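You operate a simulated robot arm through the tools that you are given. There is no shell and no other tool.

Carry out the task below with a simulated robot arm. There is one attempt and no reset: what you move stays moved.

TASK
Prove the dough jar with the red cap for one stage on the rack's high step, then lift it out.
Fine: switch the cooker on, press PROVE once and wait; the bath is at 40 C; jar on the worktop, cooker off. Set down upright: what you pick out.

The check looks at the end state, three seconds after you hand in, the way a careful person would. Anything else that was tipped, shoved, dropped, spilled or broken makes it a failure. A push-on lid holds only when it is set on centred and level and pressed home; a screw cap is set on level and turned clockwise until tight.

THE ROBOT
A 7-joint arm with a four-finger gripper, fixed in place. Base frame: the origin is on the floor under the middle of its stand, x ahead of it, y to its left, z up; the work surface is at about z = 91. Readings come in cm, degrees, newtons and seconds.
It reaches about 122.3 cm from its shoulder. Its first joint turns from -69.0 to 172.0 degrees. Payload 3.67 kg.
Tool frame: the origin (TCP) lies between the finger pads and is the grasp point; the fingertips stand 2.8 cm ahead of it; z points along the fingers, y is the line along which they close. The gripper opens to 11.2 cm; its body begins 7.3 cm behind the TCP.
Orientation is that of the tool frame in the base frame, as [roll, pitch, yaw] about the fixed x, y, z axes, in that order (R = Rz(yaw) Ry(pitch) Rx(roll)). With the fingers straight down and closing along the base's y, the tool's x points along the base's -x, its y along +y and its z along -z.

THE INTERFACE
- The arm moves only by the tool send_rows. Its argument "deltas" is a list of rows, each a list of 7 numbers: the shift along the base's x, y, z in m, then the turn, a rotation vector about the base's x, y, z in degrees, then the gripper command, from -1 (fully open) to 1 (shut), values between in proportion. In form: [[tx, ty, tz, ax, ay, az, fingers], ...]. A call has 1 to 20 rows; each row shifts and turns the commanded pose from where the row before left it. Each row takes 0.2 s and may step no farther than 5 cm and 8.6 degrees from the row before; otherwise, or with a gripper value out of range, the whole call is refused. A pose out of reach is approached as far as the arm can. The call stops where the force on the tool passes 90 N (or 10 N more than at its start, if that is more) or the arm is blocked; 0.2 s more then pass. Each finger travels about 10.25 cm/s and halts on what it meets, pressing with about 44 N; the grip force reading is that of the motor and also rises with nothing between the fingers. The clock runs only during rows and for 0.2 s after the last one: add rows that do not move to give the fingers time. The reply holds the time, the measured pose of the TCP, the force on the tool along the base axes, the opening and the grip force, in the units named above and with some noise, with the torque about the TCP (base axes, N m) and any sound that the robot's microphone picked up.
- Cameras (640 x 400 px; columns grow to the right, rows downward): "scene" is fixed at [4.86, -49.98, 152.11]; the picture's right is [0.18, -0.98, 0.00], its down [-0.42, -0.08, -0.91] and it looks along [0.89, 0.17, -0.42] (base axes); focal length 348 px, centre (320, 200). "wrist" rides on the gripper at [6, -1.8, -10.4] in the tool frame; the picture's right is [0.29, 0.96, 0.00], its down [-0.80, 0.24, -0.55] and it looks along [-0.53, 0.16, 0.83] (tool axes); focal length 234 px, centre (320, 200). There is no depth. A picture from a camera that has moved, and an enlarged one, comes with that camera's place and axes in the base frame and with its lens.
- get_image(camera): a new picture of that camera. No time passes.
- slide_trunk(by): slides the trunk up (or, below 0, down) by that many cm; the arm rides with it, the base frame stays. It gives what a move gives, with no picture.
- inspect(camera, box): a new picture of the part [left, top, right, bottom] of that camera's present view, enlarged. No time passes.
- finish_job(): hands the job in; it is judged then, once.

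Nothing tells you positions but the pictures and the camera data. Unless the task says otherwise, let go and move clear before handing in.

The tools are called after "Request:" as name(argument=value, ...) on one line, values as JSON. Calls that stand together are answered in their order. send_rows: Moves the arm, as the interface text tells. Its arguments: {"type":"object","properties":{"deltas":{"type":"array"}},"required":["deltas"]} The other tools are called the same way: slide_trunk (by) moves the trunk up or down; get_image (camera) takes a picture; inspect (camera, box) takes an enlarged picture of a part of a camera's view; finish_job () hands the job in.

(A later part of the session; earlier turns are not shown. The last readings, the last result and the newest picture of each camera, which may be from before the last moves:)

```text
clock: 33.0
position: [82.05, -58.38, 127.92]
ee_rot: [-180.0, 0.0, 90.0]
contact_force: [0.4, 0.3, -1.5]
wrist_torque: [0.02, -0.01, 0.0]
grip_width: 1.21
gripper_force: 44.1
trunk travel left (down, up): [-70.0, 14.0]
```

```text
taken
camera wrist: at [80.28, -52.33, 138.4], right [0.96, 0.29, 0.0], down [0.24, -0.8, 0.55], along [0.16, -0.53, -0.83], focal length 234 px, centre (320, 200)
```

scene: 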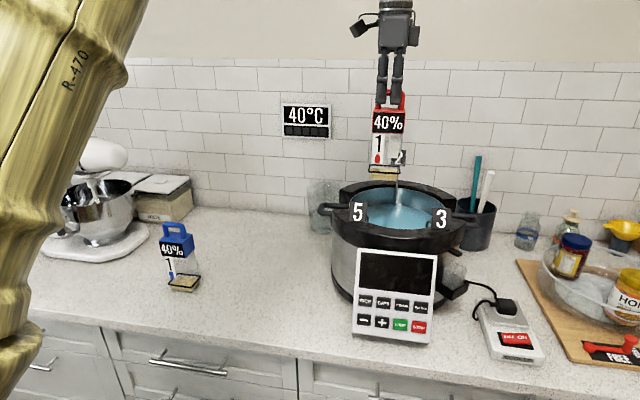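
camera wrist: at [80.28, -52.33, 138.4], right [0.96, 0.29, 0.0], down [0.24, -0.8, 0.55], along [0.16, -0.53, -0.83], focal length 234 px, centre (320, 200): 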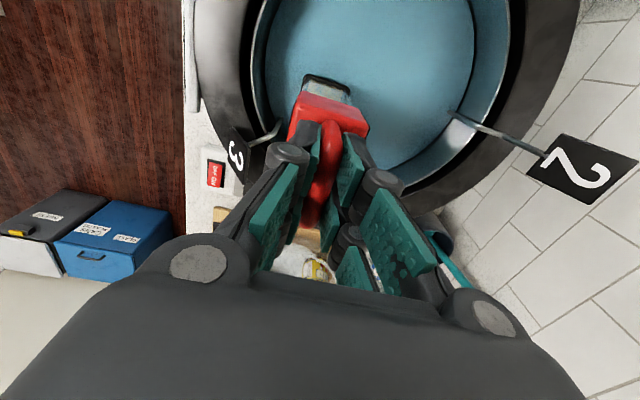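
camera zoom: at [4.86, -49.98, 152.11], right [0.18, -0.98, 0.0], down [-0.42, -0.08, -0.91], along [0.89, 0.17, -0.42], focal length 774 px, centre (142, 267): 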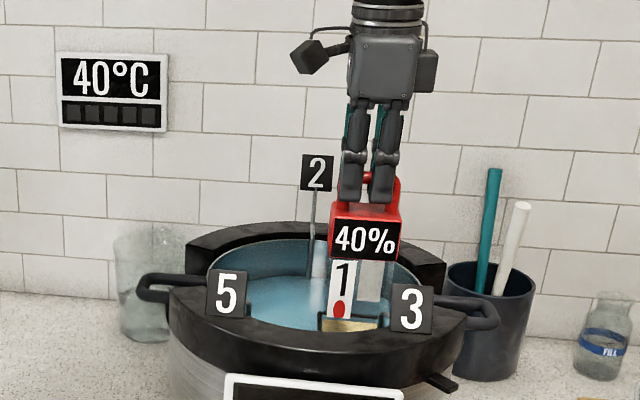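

The base is right at the water surface on flag 3's side. I'll step down gently.

Request:
send_rows(deltas=[[0, 0, -0.004, 0, 0, 0, 1], [0, 0, -0.004, 0, 0, 0, 1], [0, 0, -0.004, 0, 0, 0, 1], [0, 0, 0, 0, 0, 0, 1]])

```text
clock: 34.0
position: [82.08, -58.41, 126.84]
ee_rot: [-180.0, 0.0, 90.0]
contact_force: [0.5, -0.2, -2.2]
wrist_torque: [0.0, 0.05, 0.0]
grip_width: 1.21
gripper_force: 43.9
trunk travel left (down, up): [-70.0, 14.0]
```

Still free at about z = 107. Next step down.

Request:
send_rows(deltas=[[0, 0, -0.004, 0, 0, 0, 1], [0, 0, -0.004, 0, 0, 0, 1], [0, 0, 0, 0, 0, 0, 1]])

```text
clock: 34.8
position: [82.03, -58.63, 125.91]
ee_rot: [180.0, 0.1, 90.1]
contact_force: [0.3, -0.2, -1.4]
wrist_torque: [0.02, 0.0, 0.0]
grip_width: 1.23
gripper_force: 44.2
trunk travel left (down, up): [-70.0, 14.0]
```

Still free at about z = 106. I'll use finer steps now.

Request:
send_rows(deltas=[[0, 0, -0.003, 0, 0, 0, 1], [0, 0, -0.003, 0, 0, 0, 1], [0, 0, 0, 0, 0, 0, 1]])

```text
clock: 35.6
position: [81.92, -58.5, 125.32]
ee_rot: [179.9, -0.1, 90.0]
contact_force: [-0.6, 0.4, -3.7]
wrist_torque: [-0.01, 0.02, 0.02]
grip_width: 1.21
gripper_force: 44.1
trunk travel left (down, up): [-70.0, 14.0]
```

No support yet at about z = 105.4. One more fine step.

Request:
send_rows(deltas=[[0, 0, -0.003, 0, 0, 0, 1], [0, 0, -0.003, 0, 0, 0, 1], [0, 0, 0, 0, 0, 0, 1]])

```text
clock: 36.4
position: [81.83, -58.4, 125.33]
ee_rot: [179.6, 0.3, 90.0]
contact_force: [4.6, -3.8, 35.4]
wrist_torque: [0.27, -0.11, 0.06]
grip_width: 1.23
gripper_force: 43.8
trunk travel left (down, up): [-70.0, 14.0]
```

Contact came at TCP z of about 125.4, so flag 3's step is near z = 105.4, about 3 cm under the surface. The flags therefore give depth under water, which should make flag 2's step at the back the high one. I'll back off, move over there and verify.

Request:
send_rows(deltas=[[0, 0, 0.006, 0, 0, 0, 1], [0, 0, 0.01, 0, 0, 0, 1], [0, 0, 0.02, 0, 0, 0, 1], [0, 0, 0.015, 0, 0, 0, 1], [0, 0, 0, 0, 0, 0, 1], [0.012, 0.005, 0, 0, 0, 0, 1], [0.02, 0.008, 0, 0, 0, 0, 1], [0.025, 0.01, 0, 0, 0, 0, 1], [0.025, 0.011, 0, 0, 0, 0, 1], [0.018, 0.008, 0, 0, 0, 0, 1], [0, 0, 0, 0, 0, 0, 1], [0, 0, 0, 0, 0, 0, 1]])

Request:
inspect(camera="scene", box=[320, 80, 480, 260])

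Request:
get_image(camera="wrist")

```text
clock: 39.0
position: [91.97, -54.27, 129.58]
ee_rot: [-179.9, 0.0, 90.0]
contact_force: [0.5, -1.3, -1.9]
wrist_torque: [0.04, 0.01, 0.01]
grip_width: 1.22
gripper_force: 43.7
trunk travel left (down, up): [-70.0, 14.0]
```

```text
2.22 times, centred on (400, 170) of scene
camera zoom: at [4.86, -49.98, 152.11], right [0.18, -0.98, 0.0], down [-0.42, -0.08, -0.91], along [0.89, 0.17, -0.42], focal length 774 px, centre (142, 267)
```

zoom: 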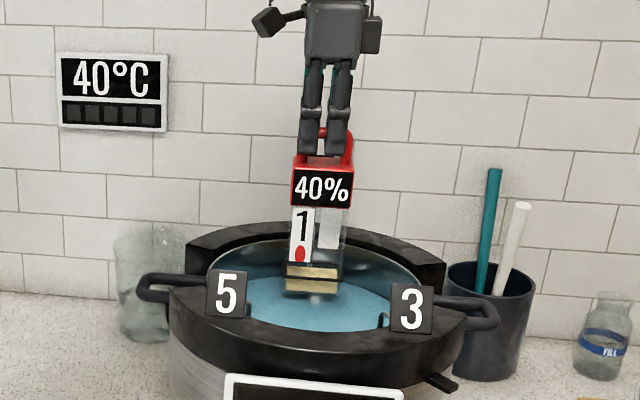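

```text
taken
camera wrist: at [90.23, -48.09, 140.11], right [0.96, 0.29, 0.0], down [0.24, -0.8, 0.55], along [0.16, -0.53, -0.83], focal length 234 px, centre (320, 200)
```

wrist: 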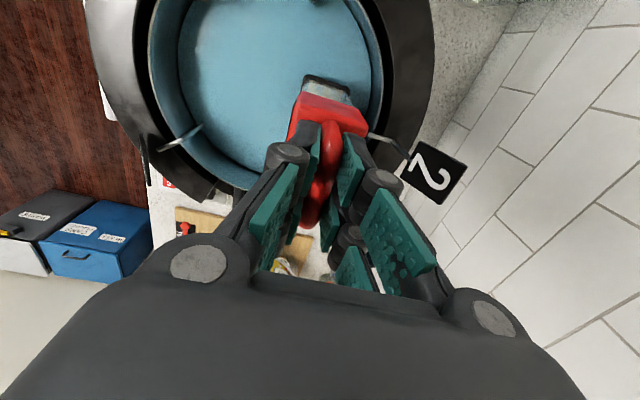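

The jar is over the back step, with room to the back wall and stem. I'll probe down gently.

Request:
send_rows(deltas=[[0, 0, -0.006, 0, 0, 0, 1], [0, 0, -0.006, 0, 0, 0, 1], [0, 0, -0.006, 0, 0, 0, 1], [0, 0, 0, 0, 0, 0, 1]])

```text
clock: 40.0
position: [92.0, -54.37, 127.91]
ee_rot: [-180.0, 0.0, 90.0]
contact_force: [0.1, -0.3, -2.5]
wrist_torque: [0.04, 0.0, 0.01]
grip_width: 1.21
gripper_force: 44.2
trunk travel left (down, up): [-70.0, 14.0]
```

Still free at about z = 108. I'll continue in fine steps.

Request:
send_rows(deltas=[[0, 0, -0.004, 0, 0, 0, 1], [0, 0, -0.004, 0, 0, 0, 1], [0, 0, 0, 0, 0, 0, 1]])

```text
clock: 40.8
position: [91.96, -54.21, 127.16]
ee_rot: [-179.9, 0.0, 89.9]
contact_force: [-0.5, 0.8, -2.2]
wrist_torque: [0.0, 0.0, -0.04]
grip_width: 1.2
gripper_force: 43.6
trunk travel left (down, up): [-70.0, 14.0]
```

Free at about z = 107.3. Next fine step.

Request:
send_rows(deltas=[[0, 0, -0.003, 0, 0, 0, 1], [0, 0, -0.003, 0, 0, 0, 1], [0, 0, 0, 0, 0, 0, 1]])

```text
clock: 41.6
position: [91.96, -54.26, 126.57]
ee_rot: [179.9, 0.0, 89.9]
contact_force: [-0.2, -0.7, -1.5]
wrist_torque: [0.02, 0.02, -0.01]
grip_width: 1.2
gripper_force: 44.1
trunk travel left (down, up): [-70.0, 14.0]
```

Free at about z = 106.7. I'll use 2 mm steps now.

Request:
send_rows(deltas=[[0, 0, -0.002, 0, 0, 0, 1], [0, 0, 0, 0, 0, 0, 1]])

```text
clock: 42.2
position: [92.02, -54.08, 126.44]
ee_rot: [180.0, -0.1, 90.0]
contact_force: [0.3, 0.0, -2.6]
wrist_torque: [0.0, 0.01, 0.01]
grip_width: 1.21
gripper_force: 44.0
trunk travel left (down, up): [-70.0, 14.0]
```

No contact yet. Another 2 mm.

Request:
send_rows(deltas=[[0, 0, -0.002, 0, 0, 0, 1], [0, 0, 0, 0, 0, 0, 1]])

```text
clock: 42.8
position: [92.02, -54.25, 126.23]
ee_rot: [180.0, -0.1, 89.9]
contact_force: [0.0, -0.4, -0.1]
wrist_torque: [-0.03, -0.06, 0.0]
grip_width: 1.22
gripper_force: 43.8
trunk travel left (down, up): [-70.0, 14.0]
```

The weight is just being taken at TCP z of about 126.2, so this step sits near z = 106.4 and is the highest of the three. I'll press a touch more, to judge from the torque whether the jar is well supported.

Request:
send_rows(deltas=[[0, 0, -0.0015, 0, 0, 0, 1], [0, 0, 0, 0, 0, 0, 1], [0, 0, 0, 0, 0, 0, 1]])

Request:
inspect(camera="scene", box=[320, 100, 480, 260])

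Request:
get_image(camera="wrist")

```text
clock: 43.6
position: [91.92, -54.19, 126.22]
ee_rot: [179.9, 0.0, 90.0]
contact_force: [1.8, -1.8, 8.7]
wrist_torque: [-0.05, -0.16, -0.05]
grip_width: 1.21
gripper_force: 44.3
trunk travel left (down, up): [-70.0, 14.0]
```

```text
2.50 times, centred on (400, 180) of scene
camera zoom: at [4.86, -49.98, 152.11], right [0.18, -0.98, 0.0], down [-0.42, -0.08, -0.91], along [0.89, 0.17, -0.42], focal length 871 px, centre (120, 250)
```

zoom: 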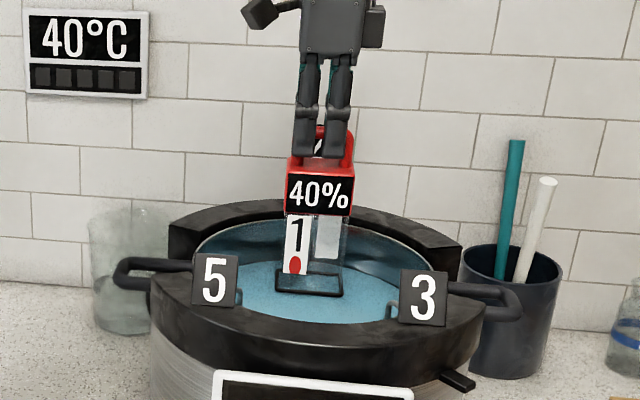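

```text
taken
camera wrist: at [90.15, -48.1, 136.69], right [0.96, 0.29, 0.0], down [0.24, -0.8, 0.55], along [0.16, -0.53, -0.83], focal length 234 px, centre (320, 200)
```

wrist: 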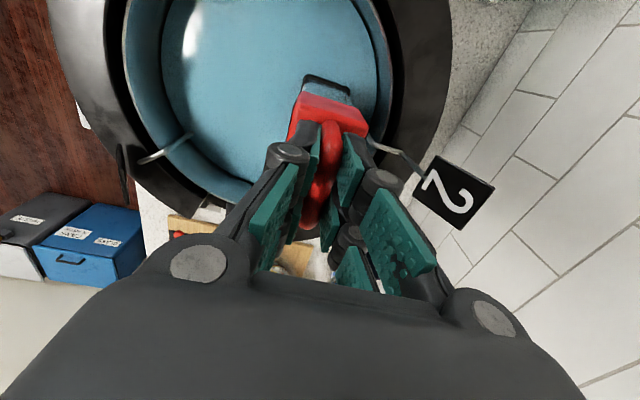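

Contact is steady, the jar looks vertical and its base band sits at the waterline. I'll loosen slightly, keeping the pads around the bar, and see whether the jar stands by itself.

Request:
send_rows(deltas=[[0, 0, 0.001, 0, 0, 0, 1], [0, 0, 0, 0, 0, 0, 0.74], [0, 0, 0, 0, 0, 0, 0.7], [0, 0, 0, 0, 0, 0, 0.66], [0, 0, 0, 0, 0, 0, 0.66], [0, 0, 0, 0, 0, 0, 0.66]])

Request:
inspect(camera="scene", box=[350, 110, 450, 230])

Request:
inspect(camera="wrist", box=[220, 50, 440, 250])

```text
clock: 45.0
position: [92.04, -54.33, 126.17]
ee_rot: [-180.0, 0.0, 90.0]
contact_force: [0.2, -0.3, 0.2]
wrist_torque: [0.0, -0.03, 0.03]
grip_width: 1.89
gripper_force: 0.0
trunk travel left (down, up): [-70.0, 14.0]
```

```text
3.33 times, centred on (400, 170) of scene
camera zoom: at [4.86, -49.98, 152.11], right [0.18, -0.98, 0.0], down [-0.42, -0.08, -0.91], along [0.89, 0.17, -0.42], focal length 1162 px, centre (53, 300)
```

zoom: 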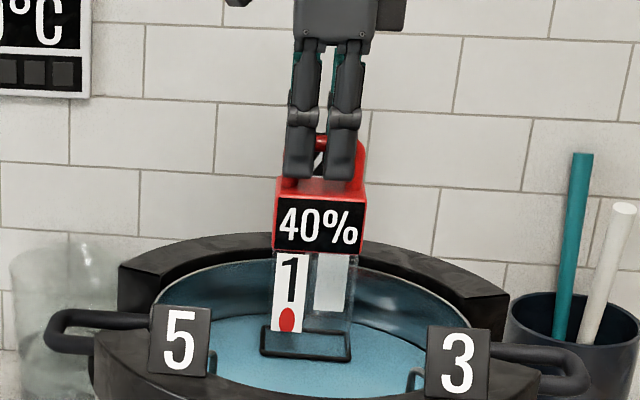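

```text
2.00 times, centred on (330, 150) of wrist
camera zoom: at [90.21, -48.16, 136.66], right [0.96, 0.29, 0.0], down [0.24, -0.8, 0.55], along [0.16, -0.53, -0.83], focal length 468 px, centre (300, 300)
```

zoom: 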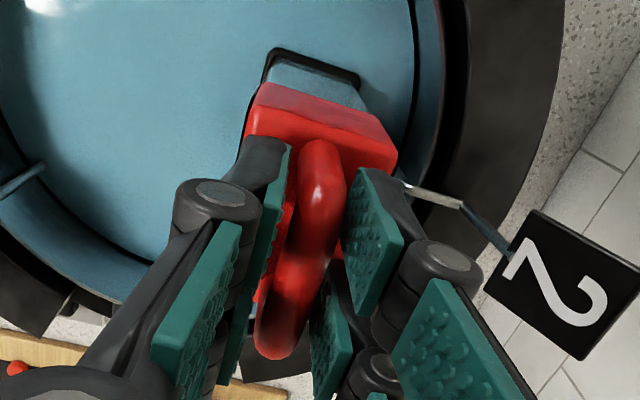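

The jar stands on its own, upright, and the bar is free between the pads. I'll open a bit more and rise straight up.

Request:
send_rows(deltas=[[0, 0, 0, 0, 0, 0, 0.5], [0, 0, 0, 0, 0, 0, 0.35], [0, 0, 0, 0, 0, 0, 0.35], [0, 0, 0.01, 0, 0, 0, 0.35], [0, 0, 0.02, 0, 0, 0, 0.35], [0, 0, 0.03, 0, 0, 0, 0.35], [0, 0, 0.03, 0, 0, 0, 0.35], [0, 0, 0.03, 0, 0, 0, 0.35], [0, 0, 0, 0, 0, 0, 0.35]])

Request:
get_image(camera="scene")

Request:
get_image(camera="wrist")

```text
clock: 47.0
position: [91.95, -54.31, 138.11]
ee_rot: [-180.0, 0.1, 90.0]
contact_force: [-0.4, -0.1, 0.1]
wrist_torque: [0.0, -0.02, -0.02]
grip_width: 3.64
gripper_force: 0.0
trunk travel left (down, up): [-70.0, 14.0]
```

```text
taken
```

scene: 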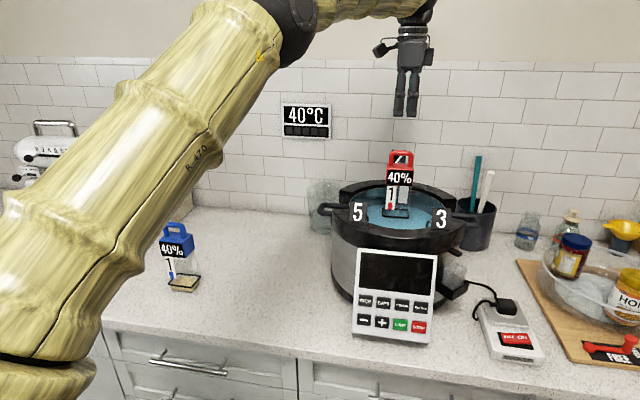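

```text
taken
camera wrist: at [90.25, -48.28, 148.5], right [0.96, 0.29, 0.0], down [0.24, -0.8, 0.55], along [0.16, -0.53, -0.83], focal length 234 px, centre (320, 200)
```

wrist: 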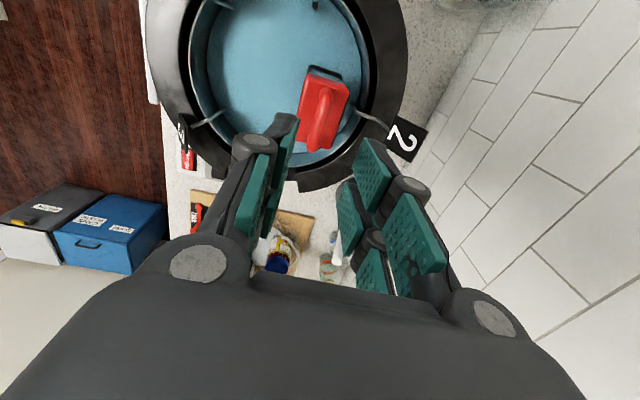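

The jar stands alone on the high step. Next is the power switch, so I'll close the fingers, turn back to the first orientation and move over the switch to look at it.

Request:
send_rows(deltas=[[0, 0, 0.01, 0, 0, 0, 0.35], [-0.01, -0.01, 0, 0, 0, 8.2, 0.6], [-0.024, -0.022, 0, 0, 0, 8.2, 1], [-0.026, -0.025, 0, 0, 0, 8.2, 1], [-0.026, -0.025, 0, 0, 0, 8.2, 1], [-0.026, -0.025, 0, 0, 0, 8.2, 1], [-0.026, -0.025, 0, 0, 0, 8.2, 1], [-0.026, -0.025, 0, 0, 0, 8.2, 1], [-0.026, -0.025, 0, 0, 0, 8.2, 1], [-0.026, -0.025, 0, 0, 0, 8.2, 1], [-0.02, -0.025, 0, 0, 0, 8.2, 1], [-0.014, -0.02, 0, 0, 0, 8, 1], [0, 0, 0, 0, 0, 0, 1], [0, 0, 0, 0, 0, 0, 1]])

Request:
get_image(camera="scene")

Request:
get_image(camera="wrist")

```text
clock: 50.0
position: [66.83, -79.61, 139.32]
ee_rot: [-180.0, 0.0, 180.0]
contact_force: [1.1, -0.5, 0.2]
wrist_torque: [-0.02, -0.01, 0.01]
grip_width: 0.01
gripper_force: 35.6
trunk travel left (down, up): [-70.0, 14.0]
```

```text
taken
```

scene: 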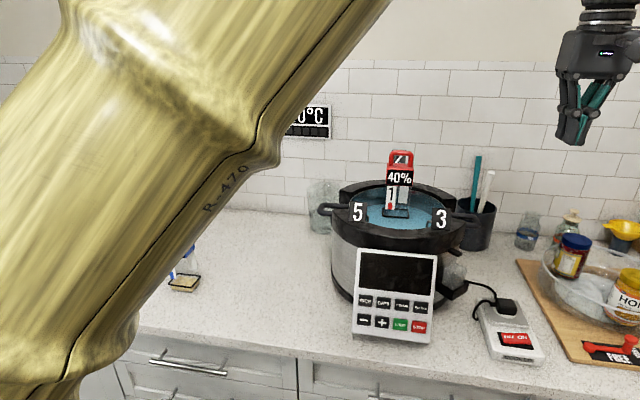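

```text
taken
camera wrist: at [60.88, -81.18, 149.81], right [-0.29, 0.96, 0.0], down [0.8, 0.24, 0.55], along [0.53, 0.16, -0.83], focal length 234 px, centre (320, 200)
```

wrist: 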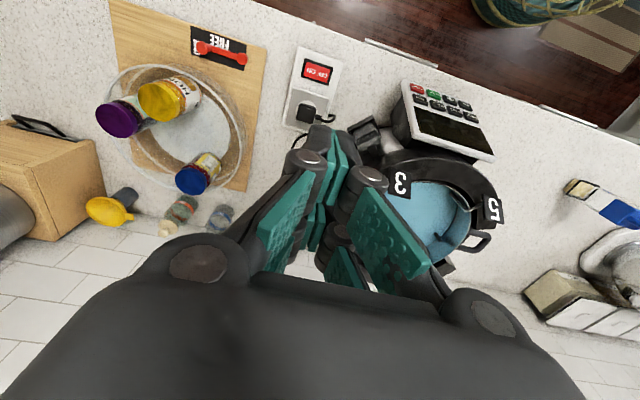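

I can see the switch and panel from here. I'll enlarge the switch, the panel and the closed fingertips.

Request:
inspect(camera="wrist", box=[275, 40, 355, 140])

Request:
inspect(camera="wrist", box=[390, 70, 510, 170])

Request:
inspect(camera="scene", box=[540, 10, 640, 160])

Request:
inspect(camera="wrist", box=[230, 110, 430, 300])

```text
4.00 times, centred on (315, 90) of wrist
camera zoom: at [60.88, -81.18, 149.81], right [-0.29, 0.96, 0.0], down [0.8, 0.24, 0.55], along [0.53, 0.16, -0.83], focal length 937 px, centre (340, 640)
```

zoom: 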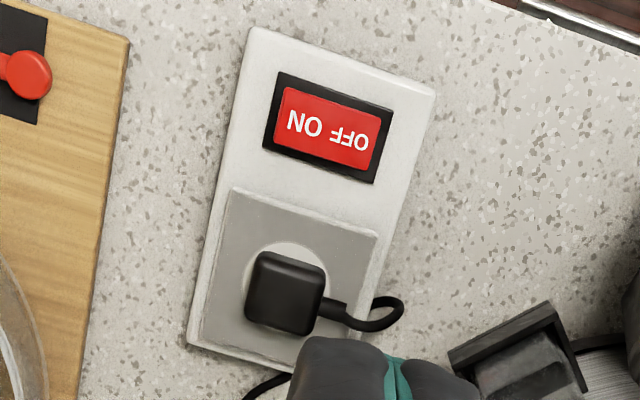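

```text
4.00 times, centred on (450, 120) of wrist
camera zoom: at [60.88, -81.18, 149.81], right [-0.29, 0.96, 0.0], down [0.8, 0.24, 0.55], along [0.53, 0.16, -0.83], focal length 937 px, centre (-200, 520)
```

zoom: 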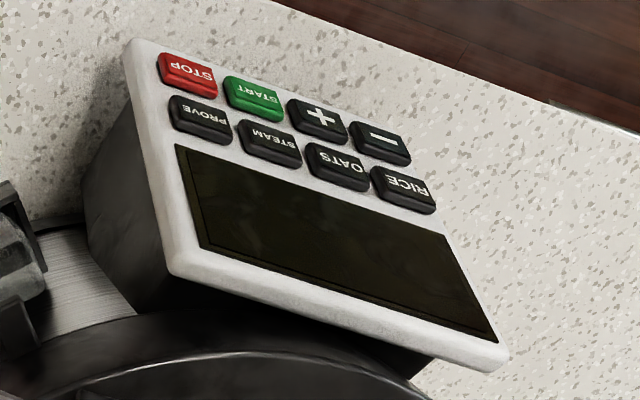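

```text
2.67 times, centred on (590, 85) of scene
camera zoom: at [4.86, -49.98, 152.11], right [0.18, -0.98, 0.0], down [-0.42, -0.08, -0.91], along [0.89, 0.17, -0.42], focal length 929 px, centre (-400, 507)
```

zoom: 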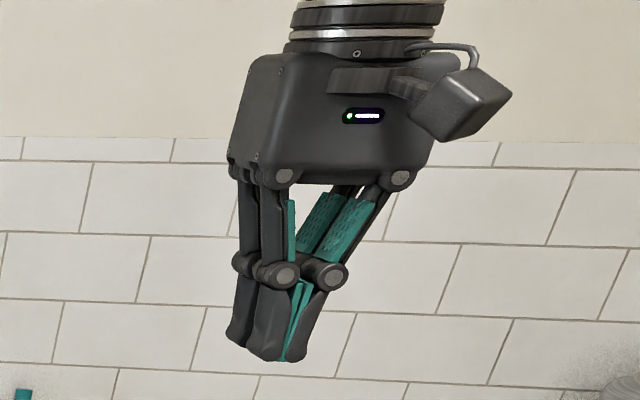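

```text
2.11 times, centred on (330, 205) of wrist
camera zoom: at [60.88, -81.18, 149.81], right [-0.29, 0.96, 0.0], down [0.8, 0.24, 0.55], along [0.53, 0.16, -0.83], focal length 493 px, centre (299, 190)
```

zoom: 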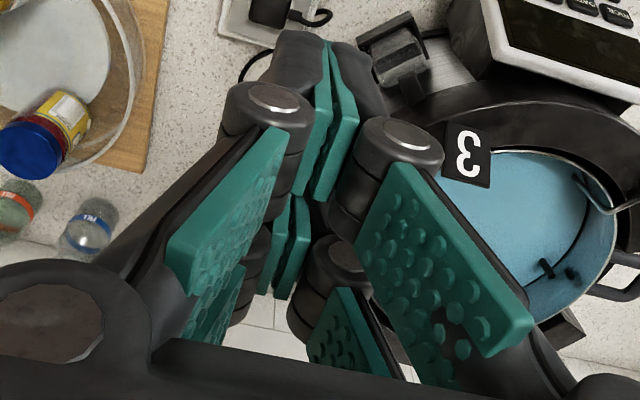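

The rocker is centred at about (65.6, -80.5, 95), with its ON half toward -y, and the closed tips are about 3 cm wide in y. I'll come down over the ON half.

Request:
send_rows(deltas=[[-0.005, -0.008, -0.03, 0, 0, 0, 1], [-0.005, -0.008, -0.045, 0, 0, 0, 1], [-0.005, -0.008, -0.045, 0, 0, 0, 1], [-0.005, -0.006, -0.045, 0, 0, 0, 1], [0, 0, -0.045, 0, 0, 0, 1], [0, 0, -0.045, 0, 0, 0, 1], [0, 0, -0.045, 0, 0, 0, 1], [0, 0, -0.03, 0, 0, 0, 1], [0, 0, 0, 0, 0, 0, 1], [0, 0, 0, 0, 0, 0, 1]])

Request:
get_image(camera="scene")

Request:
get_image(camera="wrist")

```text
clock: 52.2
position: [64.95, -82.52, 106.09]
ee_rot: [-180.0, 0.0, 180.0]
contact_force: [-0.5, 0.5, -0.1]
wrist_torque: [0.0, 0.03, 0.0]
grip_width: 0.0
gripper_force: 35.7
trunk travel left (down, up): [-70.0, 14.0]
```

```text
taken
```

scene: 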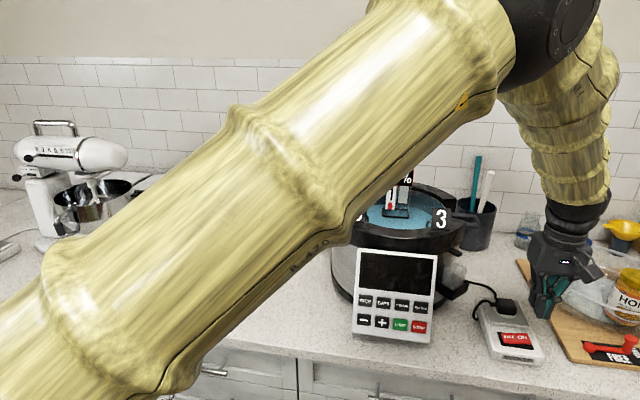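

```text
taken
camera wrist: at [58.97, -84.13, 116.54], right [-0.29, 0.96, 0.0], down [0.8, 0.24, 0.55], along [0.53, 0.16, -0.83], focal length 234 px, centre (320, 200)
```

wrist: 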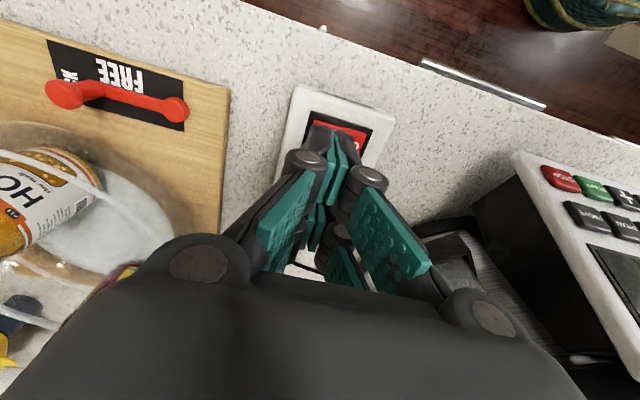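

The tips are above the ON half and nothing else is close. I'll lower to near contact, then press gently.

Request:
send_rows(deltas=[[0, 0, -0.02, 0, 0, 0, 1], [0, 0, -0.02, 0, 0, 0, 1], [0, 0, -0.014, 0, 0, 0, 1], [0, 0, 0, 0, 0, 0, 1], [0, 0, 0, 0, 0, 0, 1]])

Request:
inspect(camera="wrist", box=[250, 60, 420, 200])

Request:
inspect(camera="scene", box=[460, 220, 620, 370])

```text
clock: 53.4
position: [64.89, -82.51, 100.86]
ee_rot: [-179.9, 0.0, -180.0]
contact_force: [0.5, 0.0, -0.6]
wrist_torque: [-0.03, 0.02, 0.0]
grip_width: 0.01
gripper_force: 35.9
trunk travel left (down, up): [-70.0, 14.0]
```

```text
2.86 times, centred on (335, 130) of wrist
camera zoom: at [58.94, -84.18, 111.25], right [-0.29, 0.96, 0.0], down [0.8, 0.24, 0.55], along [0.53, 0.16, -0.83], focal length 669 px, centre (277, 400)
```

zoom: 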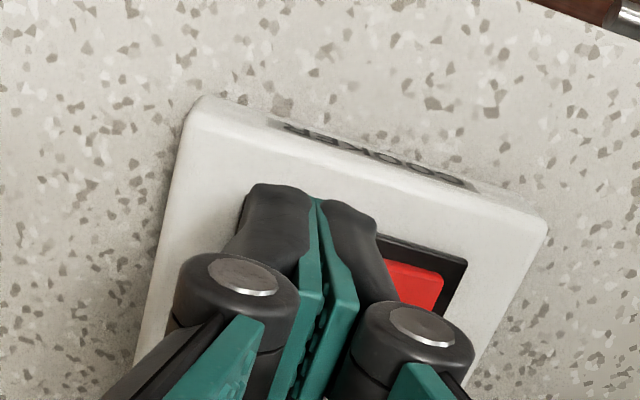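

```text
2.67 times, centred on (540, 295) of scene
camera zoom: at [4.86, -49.98, 152.11], right [0.18, -0.98, 0.0], down [-0.42, -0.08, -0.91], along [0.89, 0.17, -0.42], focal length 929 px, centre (-267, -53)
```

zoom: 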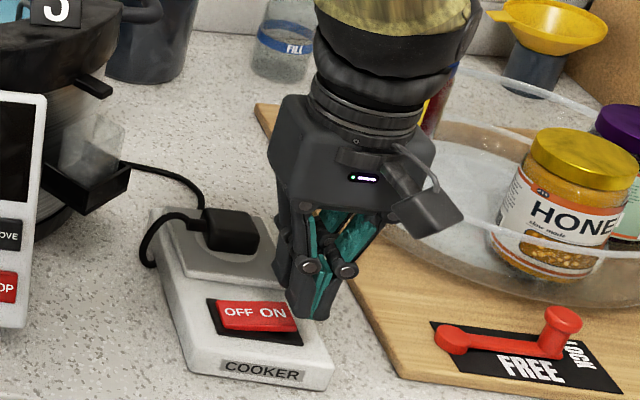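

The tips are over the ON half, slightly outboard. I'll shift 3 mm inward and press down in small steps.

Request:
send_rows(deltas=[[0.003, 0.003, -0.005, 0, 0, 0, 1], [0, 0, -0.005, 0, 0, 0, 1], [0, 0, -0.003, 0, 0, 0, 1], [0, 0, 0, 0, 0, 0, 1]])

```text
clock: 54.4
position: [65.3, -82.46, 99.4]
ee_rot: [179.9, -0.1, 179.9]
contact_force: [-0.2, 0.3, -0.8]
wrist_torque: [0.0, -0.01, -0.01]
grip_width: 0.0
gripper_force: 36.0
trunk travel left (down, up): [-70.0, 14.0]
```

No contact yet, with the tips at about z = 96.6. I'll continue down.

Request:
send_rows(deltas=[[0, 0, -0.003, 0, 0, 0, 1], [0, 0, -0.003, 0, 0, 0, 1], [0, 0, 0, 0, 0, 0, 1]])

```text
clock: 55.2
position: [65.3, -82.53, 98.59]
ee_rot: [179.8, -0.1, 180.0]
contact_force: [0.2, 0.6, 0.5]
wrist_torque: [0.01, -0.03, -0.01]
grip_width: 0.0
gripper_force: 35.8
trunk travel left (down, up): [-70.0, 14.0]
```

Nearly touching. Another 4 mm.

Request:
send_rows(deltas=[[0, 0, -0.002, 0, 0, 0, 1], [0, 0, -0.002, 0, 0, 0, 1], [0, 0, 0, 0, 0, 0, 1]])

Request:
inspect(camera="scene", box=[470, 260, 590, 370])

```text
clock: 56.0
position: [65.33, -82.07, 98.51]
ee_rot: [179.9, 0.0, 180.0]
contact_force: [0.0, -0.3, -0.3]
wrist_torque: [-0.02, 0.0, -0.01]
grip_width: 0.0
gripper_force: 35.5
trunk travel left (down, up): [-70.0, 14.0]
```

```text
3.64 times, centred on (530, 315) of scene
camera zoom: at [4.86, -49.98, 152.11], right [0.18, -0.98, 0.0], down [-0.42, -0.08, -0.91], along [0.89, 0.17, -0.42], focal length 1267 px, centre (-444, -218)
```

zoom: 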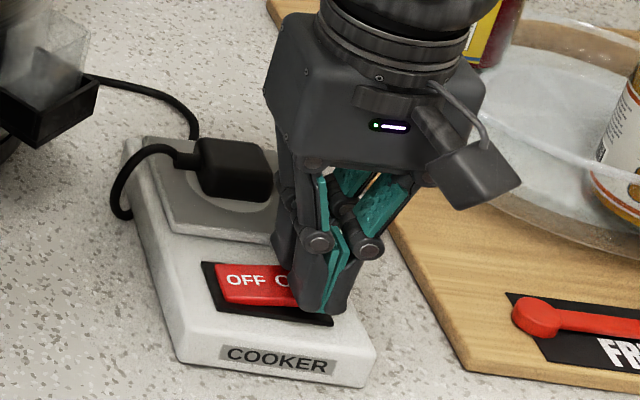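

The tips are just over the ON end without force. I'll keep pressing down slowly.

Request:
send_rows(deltas=[[0, 0, -0.003, 0, 0, 0, 1], [0, 0, -0.002, 0, 0, 0, 1], [0, 0, 0, 0, 0, 0, 1]])

```text
clock: 56.8
position: [65.27, -82.09, 97.98]
ee_rot: [-180.0, 0.0, -179.9]
contact_force: [0.4, -0.1, 1.5]
wrist_torque: [-0.01, -0.01, 0.03]
grip_width: 0.02
gripper_force: 36.1
trunk travel left (down, up): [-70.0, 14.0]
```

A slight upward force of 1.5 N is starting. I'll press a little further.

Request:
send_rows(deltas=[[0, 0, -0.003, 0, 0, 0, 1], [0, 0, -0.002, 0, 0, 0, 1], [0, 0, 0, 0, 0, 0, 1]])

Request:
get_image(camera="scene")

```text
clock: 57.6
position: [65.2, -82.17, 97.52]
ee_rot: [-180.0, 0.1, 179.9]
contact_force: [1.4, -5.4, 9.5]
wrist_torque: [-0.09, -0.07, -0.02]
grip_width: 0.01
gripper_force: 35.5
trunk travel left (down, up): [-70.0, 14.0]
```

```text
taken
```

scene: 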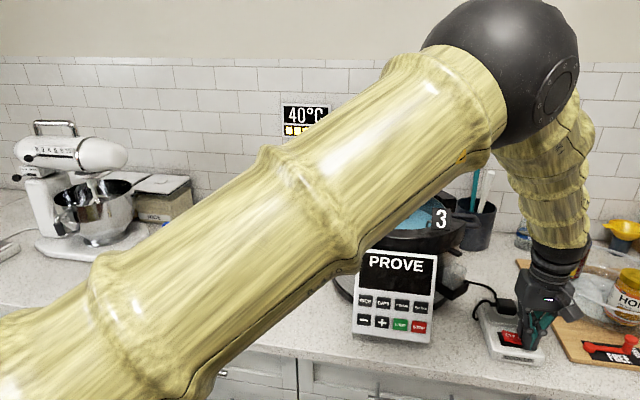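

The cooker is on. The panel reads "PROVE", and the wall display's cells have changed. I'll look closely at both.

Request:
inspect(camera="scene", box=[345, 240, 445, 350])

Request:
inspect(camera="scene", box=[270, 90, 340, 150])

Request:
inspect(camera="scene", box=[470, 260, 590, 370])

```text
3.64 times, centred on (395, 295) of scene
camera zoom: at [4.86, -49.98, 152.11], right [0.18, -0.98, 0.0], down [-0.42, -0.08, -0.91], along [0.89, 0.17, -0.42], focal length 1267 px, centre (47, -146)
```

zoom: 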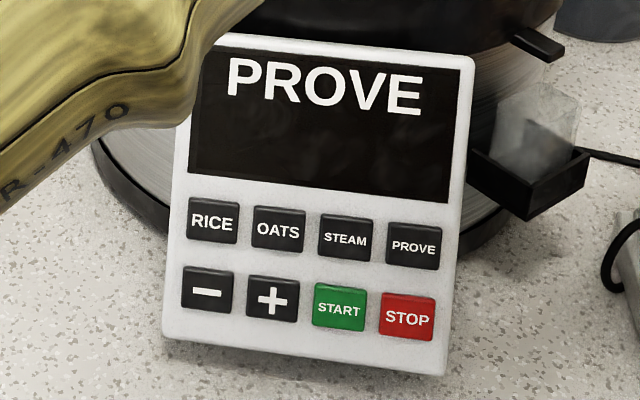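

```text
6.67 times, centred on (305, 120) of scene
camera zoom: at [4.86, -49.98, 152.11], right [0.18, -0.98, 0.0], down [-0.42, -0.08, -0.91], along [0.89, 0.17, -0.42], focal length 2323 px, centre (420, 733)
```

zoom: 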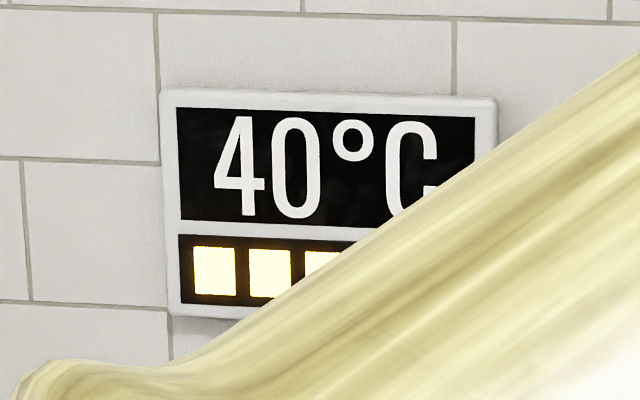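

```text
3.64 times, centred on (530, 315) of scene
camera zoom: at [4.86, -49.98, 152.11], right [0.18, -0.98, 0.0], down [-0.42, -0.08, -0.91], along [0.89, 0.17, -0.42], focal length 1267 px, centre (-444, -218)
```

zoom: 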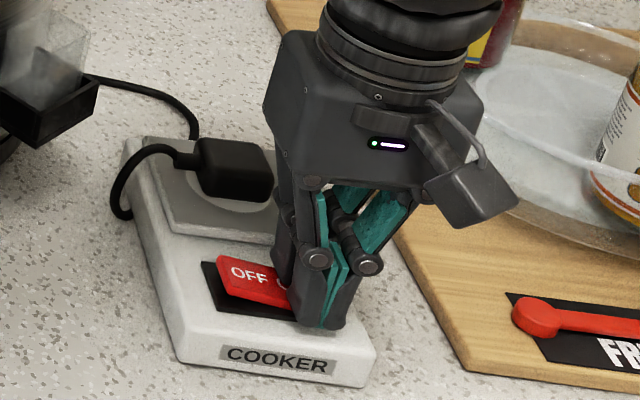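

The rocker flipped to ON. I'll lift off the switch and look at the displays again for changes.

Request:
send_rows(deltas=[[0, 0, 0.015, 0, 0, 0, 1], [0, 0, 0.04, 0, 0, 0, 1], [0, 0, 0.045, 0, 0, 0, 1], [0, 0, 0.045, 0, 0, 0, 1], [-0.02, 0.01, 0.04, 0, 0, 0, 1], [-0.03, 0.02, 0.02, 0, 0, 0, 1], [-0.03, 0.03, 0, 0, 0, 0, 1], [-0.02, 0.03, 0, 0, 0, 0, 1], [0, 0, 0, 0, 0, 0, 1]])

Request:
get_image(camera="scene")

Request:
get_image(camera="wrist")

```text
clock: 59.6
position: [55.33, -73.19, 117.74]
ee_rot: [179.8, 0.0, 179.9]
contact_force: [-0.5, -0.8, -0.9]
wrist_torque: [0.03, 0.01, -0.05]
grip_width: 0.01
gripper_force: 35.8
trunk travel left (down, up): [-70.0, 14.0]
```

```text
taken
```

scene: 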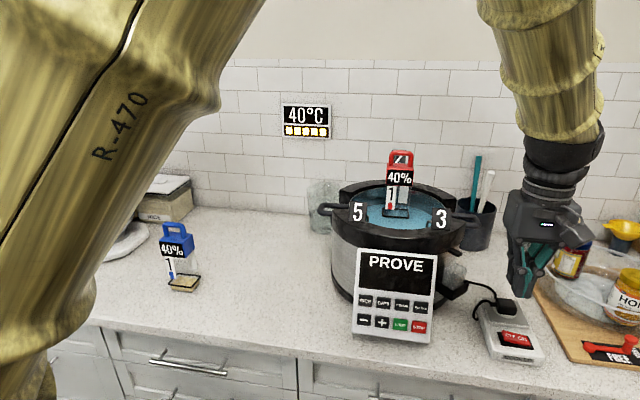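

```text
taken
camera wrist: at [49.44, -74.91, 128.23], right [-0.29, 0.96, 0.0], down [0.8, 0.24, 0.55], along [0.53, 0.16, -0.83], focal length 234 px, centre (320, 200)
```

wrist: 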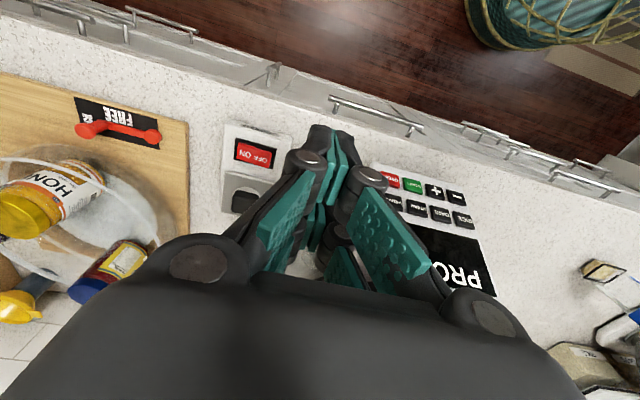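

Request:
inspect(camera="scene", box=[270, 90, 340, 150])

Request:
inspect(camera="scene", box=[340, 140, 460, 350])

Request:
inspect(camera="wrist", box=[360, 150, 500, 300])

Request:
inspect(camera="scene", box=[490, 320, 545, 365])

```text
6.67 times, centred on (305, 120) of scene
camera zoom: at [4.86, -49.98, 152.11], right [0.18, -0.98, 0.0], down [-0.42, -0.08, -0.91], along [0.89, 0.17, -0.42], focal length 2323 px, centre (420, 733)
```

zoom: 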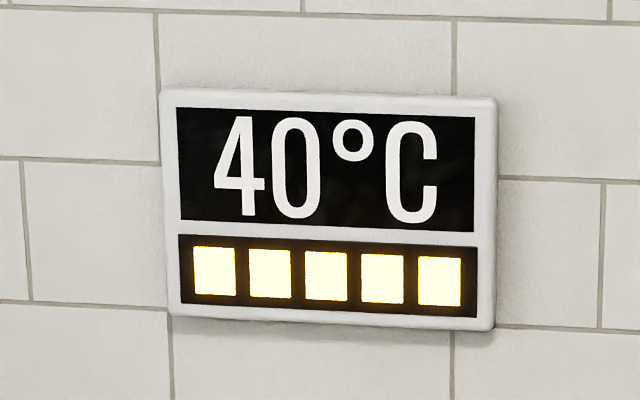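

```text
1.90 times, centred on (400, 245) of scene
camera zoom: at [4.86, -49.98, 152.11], right [0.18, -0.98, 0.0], down [-0.42, -0.08, -0.91], along [0.89, 0.17, -0.42], focal length 664 px, centre (168, 114)
```

zoom: 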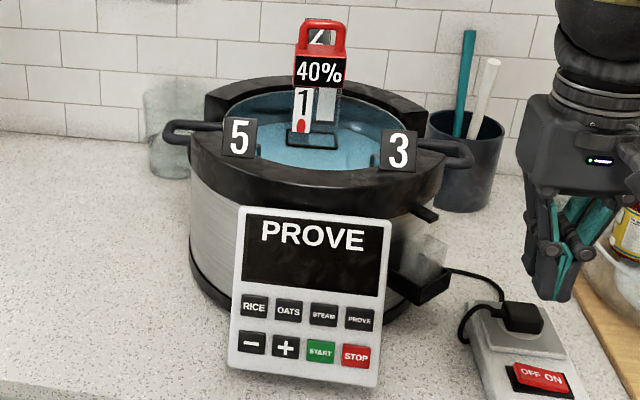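

```text
2.67 times, centred on (430, 225) of wrist
camera zoom: at [49.44, -74.91, 128.23], right [-0.29, 0.96, 0.0], down [0.8, 0.24, 0.55], along [0.53, 0.16, -0.83], focal length 624 px, centre (27, 133)
```

zoom: 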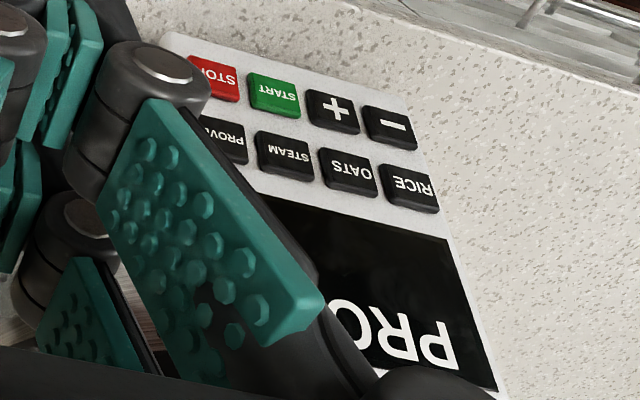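

```text
8.89 times, centred on (518, 342) of scene
camera zoom: at [4.86, -49.98, 152.11], right [0.18, -0.98, 0.0], down [-0.42, -0.08, -0.91], along [0.89, 0.17, -0.42], focal length 3097 px, centre (-1436, -1067)
```

zoom: 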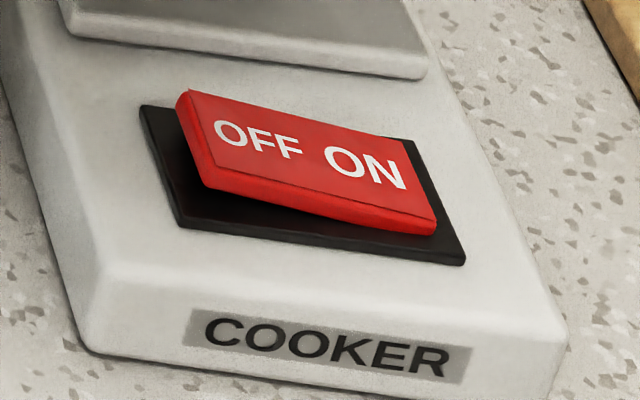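

The cooker is on at 40 °C, all five cells are lit, and the panel idles on "PROVE". The PROVE button is near (64.0, -60.2, 101.3) on a panel leaning about 23°. I'll tilt the closed fingers forward and bring them in front of it.

Request:
send_rows(deltas=[[0, 0.02, -0.01, 0, -5, 0, 1], [0, 0.035, -0.02, 0, -5, 0, 1], [0, 0.035, -0.03, 0, -5, 0, 1], [0, 0.025, -0.03, 0, -5, 0, 1], [0, 0.012, -0.02, 0, -5, 0, 1], [0, 0, -0.008, 0, 0, 0, 1], [0, 0, 0, 0, 0, 0, 1], [0, 0, 0, 0, 0, 0, 1]])

Request:
get_image(camera="wrist")

Request:
get_image(camera="scene")

```text
clock: 61.4
position: [55.29, -60.5, 106.03]
ee_rot: [-180.0, 25.0, 179.9]
contact_force: [0.0, 0.0, 0.2]
wrist_torque: [0.0, 0.02, 0.0]
grip_width: 0.0
gripper_force: 35.4
trunk travel left (down, up): [-70.0, 14.0]
```

```text
taken
camera wrist: at [45.47, -62.07, 112.94], right [-0.26, 0.96, -0.12], down [0.49, 0.24, 0.84], along [0.83, 0.16, -0.53], focal length 234 px, centre (320, 200)
```

wrist: 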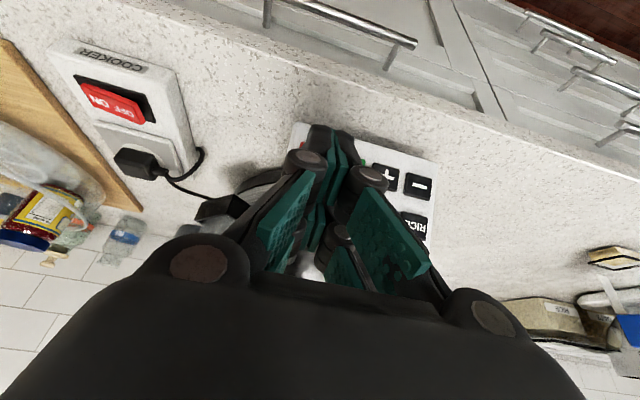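

```text
taken
```

scene: 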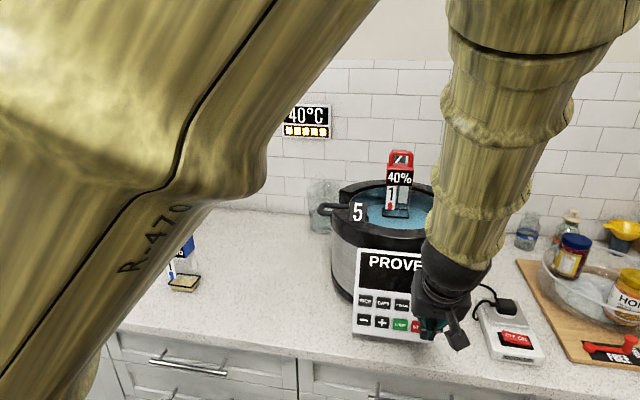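

The fingers are in front of the panel. I'll enlarge both views to check alignment with PROVE.

Request:
inspect(camera="wrist", box=[270, 100, 450, 270])

Request:
inspect(camera="scene", box=[345, 235, 485, 360])

```text
2.35 times, centred on (360, 185) of wrist
camera zoom: at [45.47, -62.07, 112.94], right [-0.26, 0.96, -0.12], down [0.49, 0.24, 0.84], along [0.83, 0.16, -0.53], focal length 551 px, centre (226, 235)
```

zoom: 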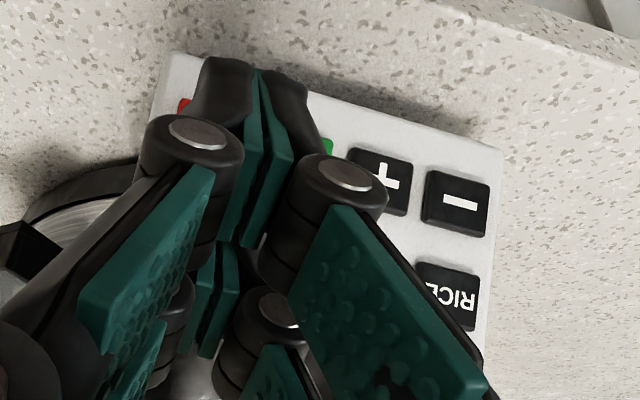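

```text
3.20 times, centred on (415, 298) of scene
camera zoom: at [4.86, -49.98, 152.11], right [0.18, -0.98, 0.0], down [-0.42, -0.08, -0.91], along [0.89, 0.17, -0.42], focal length 1115 px, centre (16, -112)
```

zoom: 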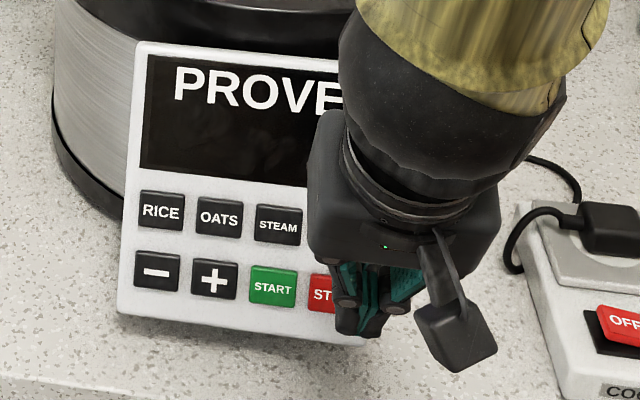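

Geometry checks out. I'll move to about 3 cm off the button along the panel's normal.

Request:
send_rows(deltas=[[0.008, 0, -0.007, 0, 0, 0, 1], [0.008, 0, -0.007, 0, 0, 0, 1], [0.007, 0, -0.007, 0, 0, 0, 1], [0, 0, 0, 0, 0, 0, 1]])

Request:
inspect(camera="scene", box=[345, 235, 485, 360])

Request:
inspect(camera="wrist", box=[270, 100, 450, 270])

```text
clock: 62.4
position: [57.58, -60.47, 103.97]
ee_rot: [179.9, 24.9, 179.9]
contact_force: [-0.7, -0.4, 0.1]
wrist_torque: [0.01, 0.0, -0.02]
grip_width: 0.02
gripper_force: 36.0
trunk travel left (down, up): [-70.0, 14.0]
```

```text
3.20 times, centred on (415, 298) of scene
camera zoom: at [4.86, -49.98, 152.11], right [0.18, -0.98, 0.0], down [-0.42, -0.08, -0.91], along [0.89, 0.17, -0.42], focal length 1115 px, centre (16, -112)
```

zoom: 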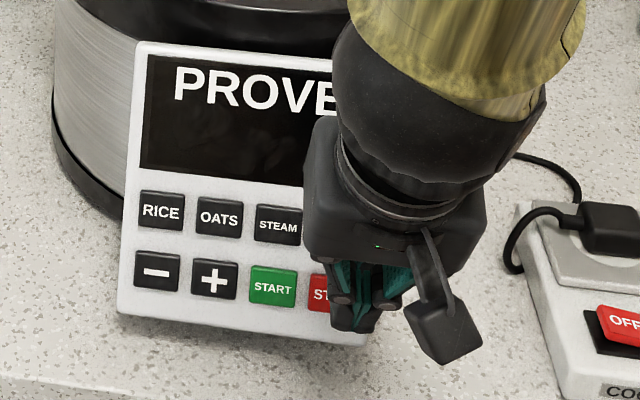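

```text
2.35 times, centred on (360, 185) of wrist
camera zoom: at [47.73, -62.19, 110.94], right [-0.26, 0.96, -0.12], down [0.49, 0.24, 0.84], along [0.83, 0.16, -0.53], focal length 551 px, centre (226, 235)
```

zoom: 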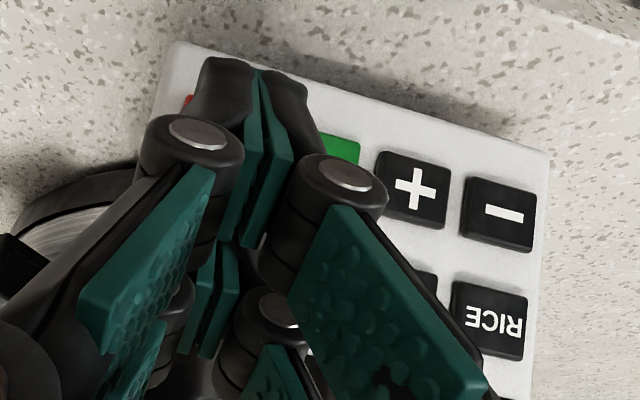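

The projected RICE and "+" positions match the view, so PROVE is right in front of the fingertip edge. I'll approach along the normal, carefully.

Request:
send_rows(deltas=[[0.0083, 0, -0.0036, 0, 0, 0, 1], [0.0083, 0, -0.0036, 0, 0, 0, 1], [0, 0, 0, 0, 0, 0, 1]])

```text
clock: 63.2
position: [59.15, -60.45, 103.33]
ee_rot: [179.9, 25.0, 179.9]
contact_force: [1.0, -0.2, 0.4]
wrist_torque: [0.02, 0.02, 0.01]
grip_width: 0.0
gripper_force: 35.8
trunk travel left (down, up): [-70.0, 14.0]
```

No contact yet. I'll go closer in smaller steps.

Request:
send_rows(deltas=[[0.0037, 0, -0.0016, 0, 0, 0, 1], [0.0037, 0, -0.0016, 0, 0, 0, 1], [0, 0, 0, 0, 0, 0, 1]])

Request:
get_image(camera="scene")

```text
clock: 64.0
position: [59.92, -60.42, 103.07]
ee_rot: [180.0, 25.1, 179.9]
contact_force: [0.6, 0.9, 0.1]
wrist_torque: [0.01, 0.0, 0.0]
grip_width: 0.02
gripper_force: 36.1
trunk travel left (down, up): [-70.0, 14.0]
```

```text
taken
```

scene: 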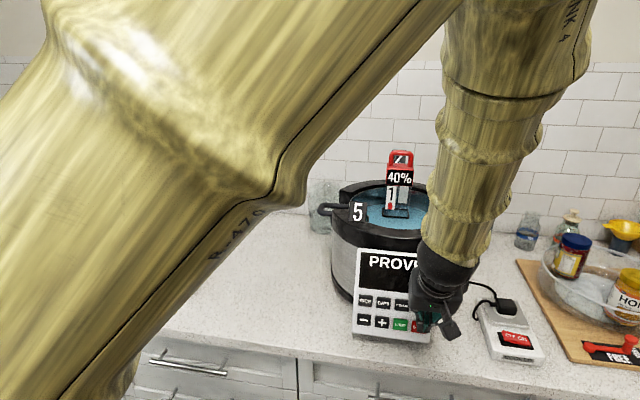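

Still free, with an estimated 5 mm to go. I'll take 3 mm steps.

Request:
send_rows(deltas=[[0.0028, 0, -0.0012, 0, 0, 0, 1], [0, 0, 0, 0, 0, 0, 1]])

```text
clock: 64.6
position: [60.31, -60.45, 102.84]
ee_rot: [179.9, 25.1, 179.8]
contact_force: [0.2, 0.4, -0.7]
wrist_torque: [0.01, 0.03, -0.04]
grip_width: 0.0
gripper_force: 35.5
trunk travel left (down, up): [-70.0, 14.0]
```

No contact yet. Another 3 mm.

Request:
send_rows(deltas=[[0.0028, 0, -0.0012, 0, 0, 0, 1], [0, 0, 0, 0, 0, 0, 1]])

Request:
inspect(camera="scene", box=[345, 235, 485, 360])

```text
clock: 65.2
position: [60.51, -60.44, 102.78]
ee_rot: [179.9, 24.9, 179.9]
contact_force: [-1.8, -0.7, -0.1]
wrist_torque: [-0.01, -0.02, 0.0]
grip_width: 0.59
gripper_force: 36.6
trunk travel left (down, up): [-70.0, 14.0]
heard: click
```

```text
3.20 times, centred on (415, 298) of scene
camera zoom: at [4.86, -49.98, 152.11], right [0.18, -0.98, 0.0], down [-0.42, -0.08, -0.91], along [0.89, 0.17, -0.42], focal length 1115 px, centre (16, -112)
```

zoom: 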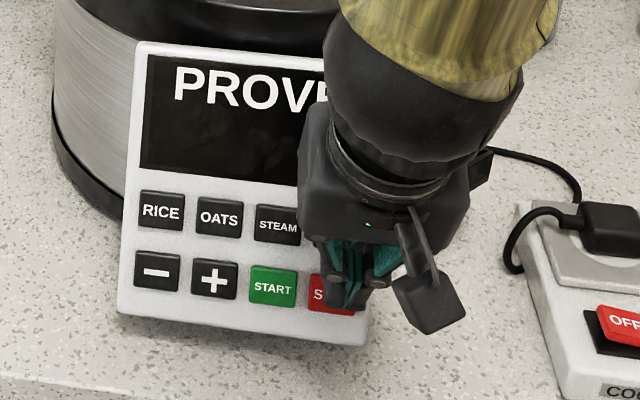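

I heard a click and felt a light contact. I'll back straight off so it isn't pressed twice, then read the display.

Request:
send_rows(deltas=[[-0.009, 0, 0.004, 0, 0, 0, 1], [-0.02, 0, 0.01, 0, 0, 0, 1], [-0.03, -0.01, 0.02, 0, 0, 0, 1], [-0.02, -0.03, 0.03, 0, 0, 0, 1], [0, 0, 0, 0, 0, 0, 1]])

Request:
get_image(camera="scene")

Request:
inspect(camera="scene", box=[345, 140, 465, 350])

```text
clock: 66.4
position: [52.84, -64.67, 108.83]
ee_rot: [179.9, 25.0, 179.8]
contact_force: [-1.5, 0.1, 0.1]
wrist_torque: [-0.03, 0.02, 0.03]
grip_width: 0.0
gripper_force: 35.5
trunk travel left (down, up): [-70.0, 14.0]
```

```text
taken
```

scene: 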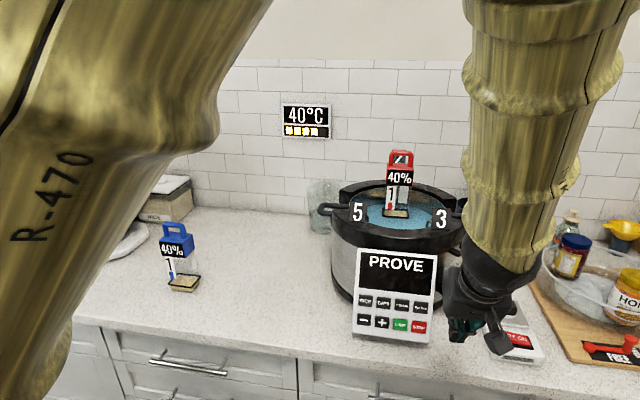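

```text
1.90 times, centred on (405, 245) of scene
camera zoom: at [4.86, -49.98, 152.11], right [0.18, -0.98, 0.0], down [-0.42, -0.08, -0.91], along [0.89, 0.17, -0.42], focal length 664 px, centre (158, 114)
```

zoom: 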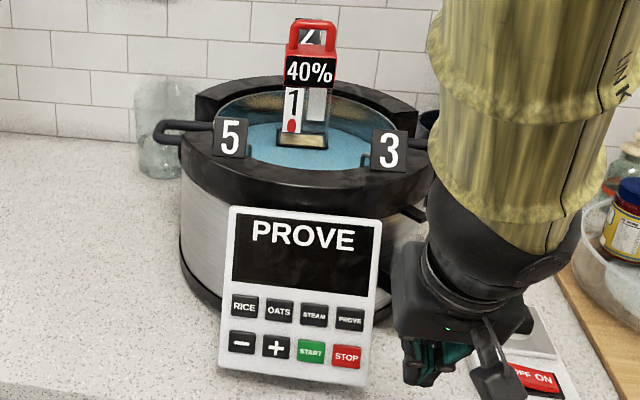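

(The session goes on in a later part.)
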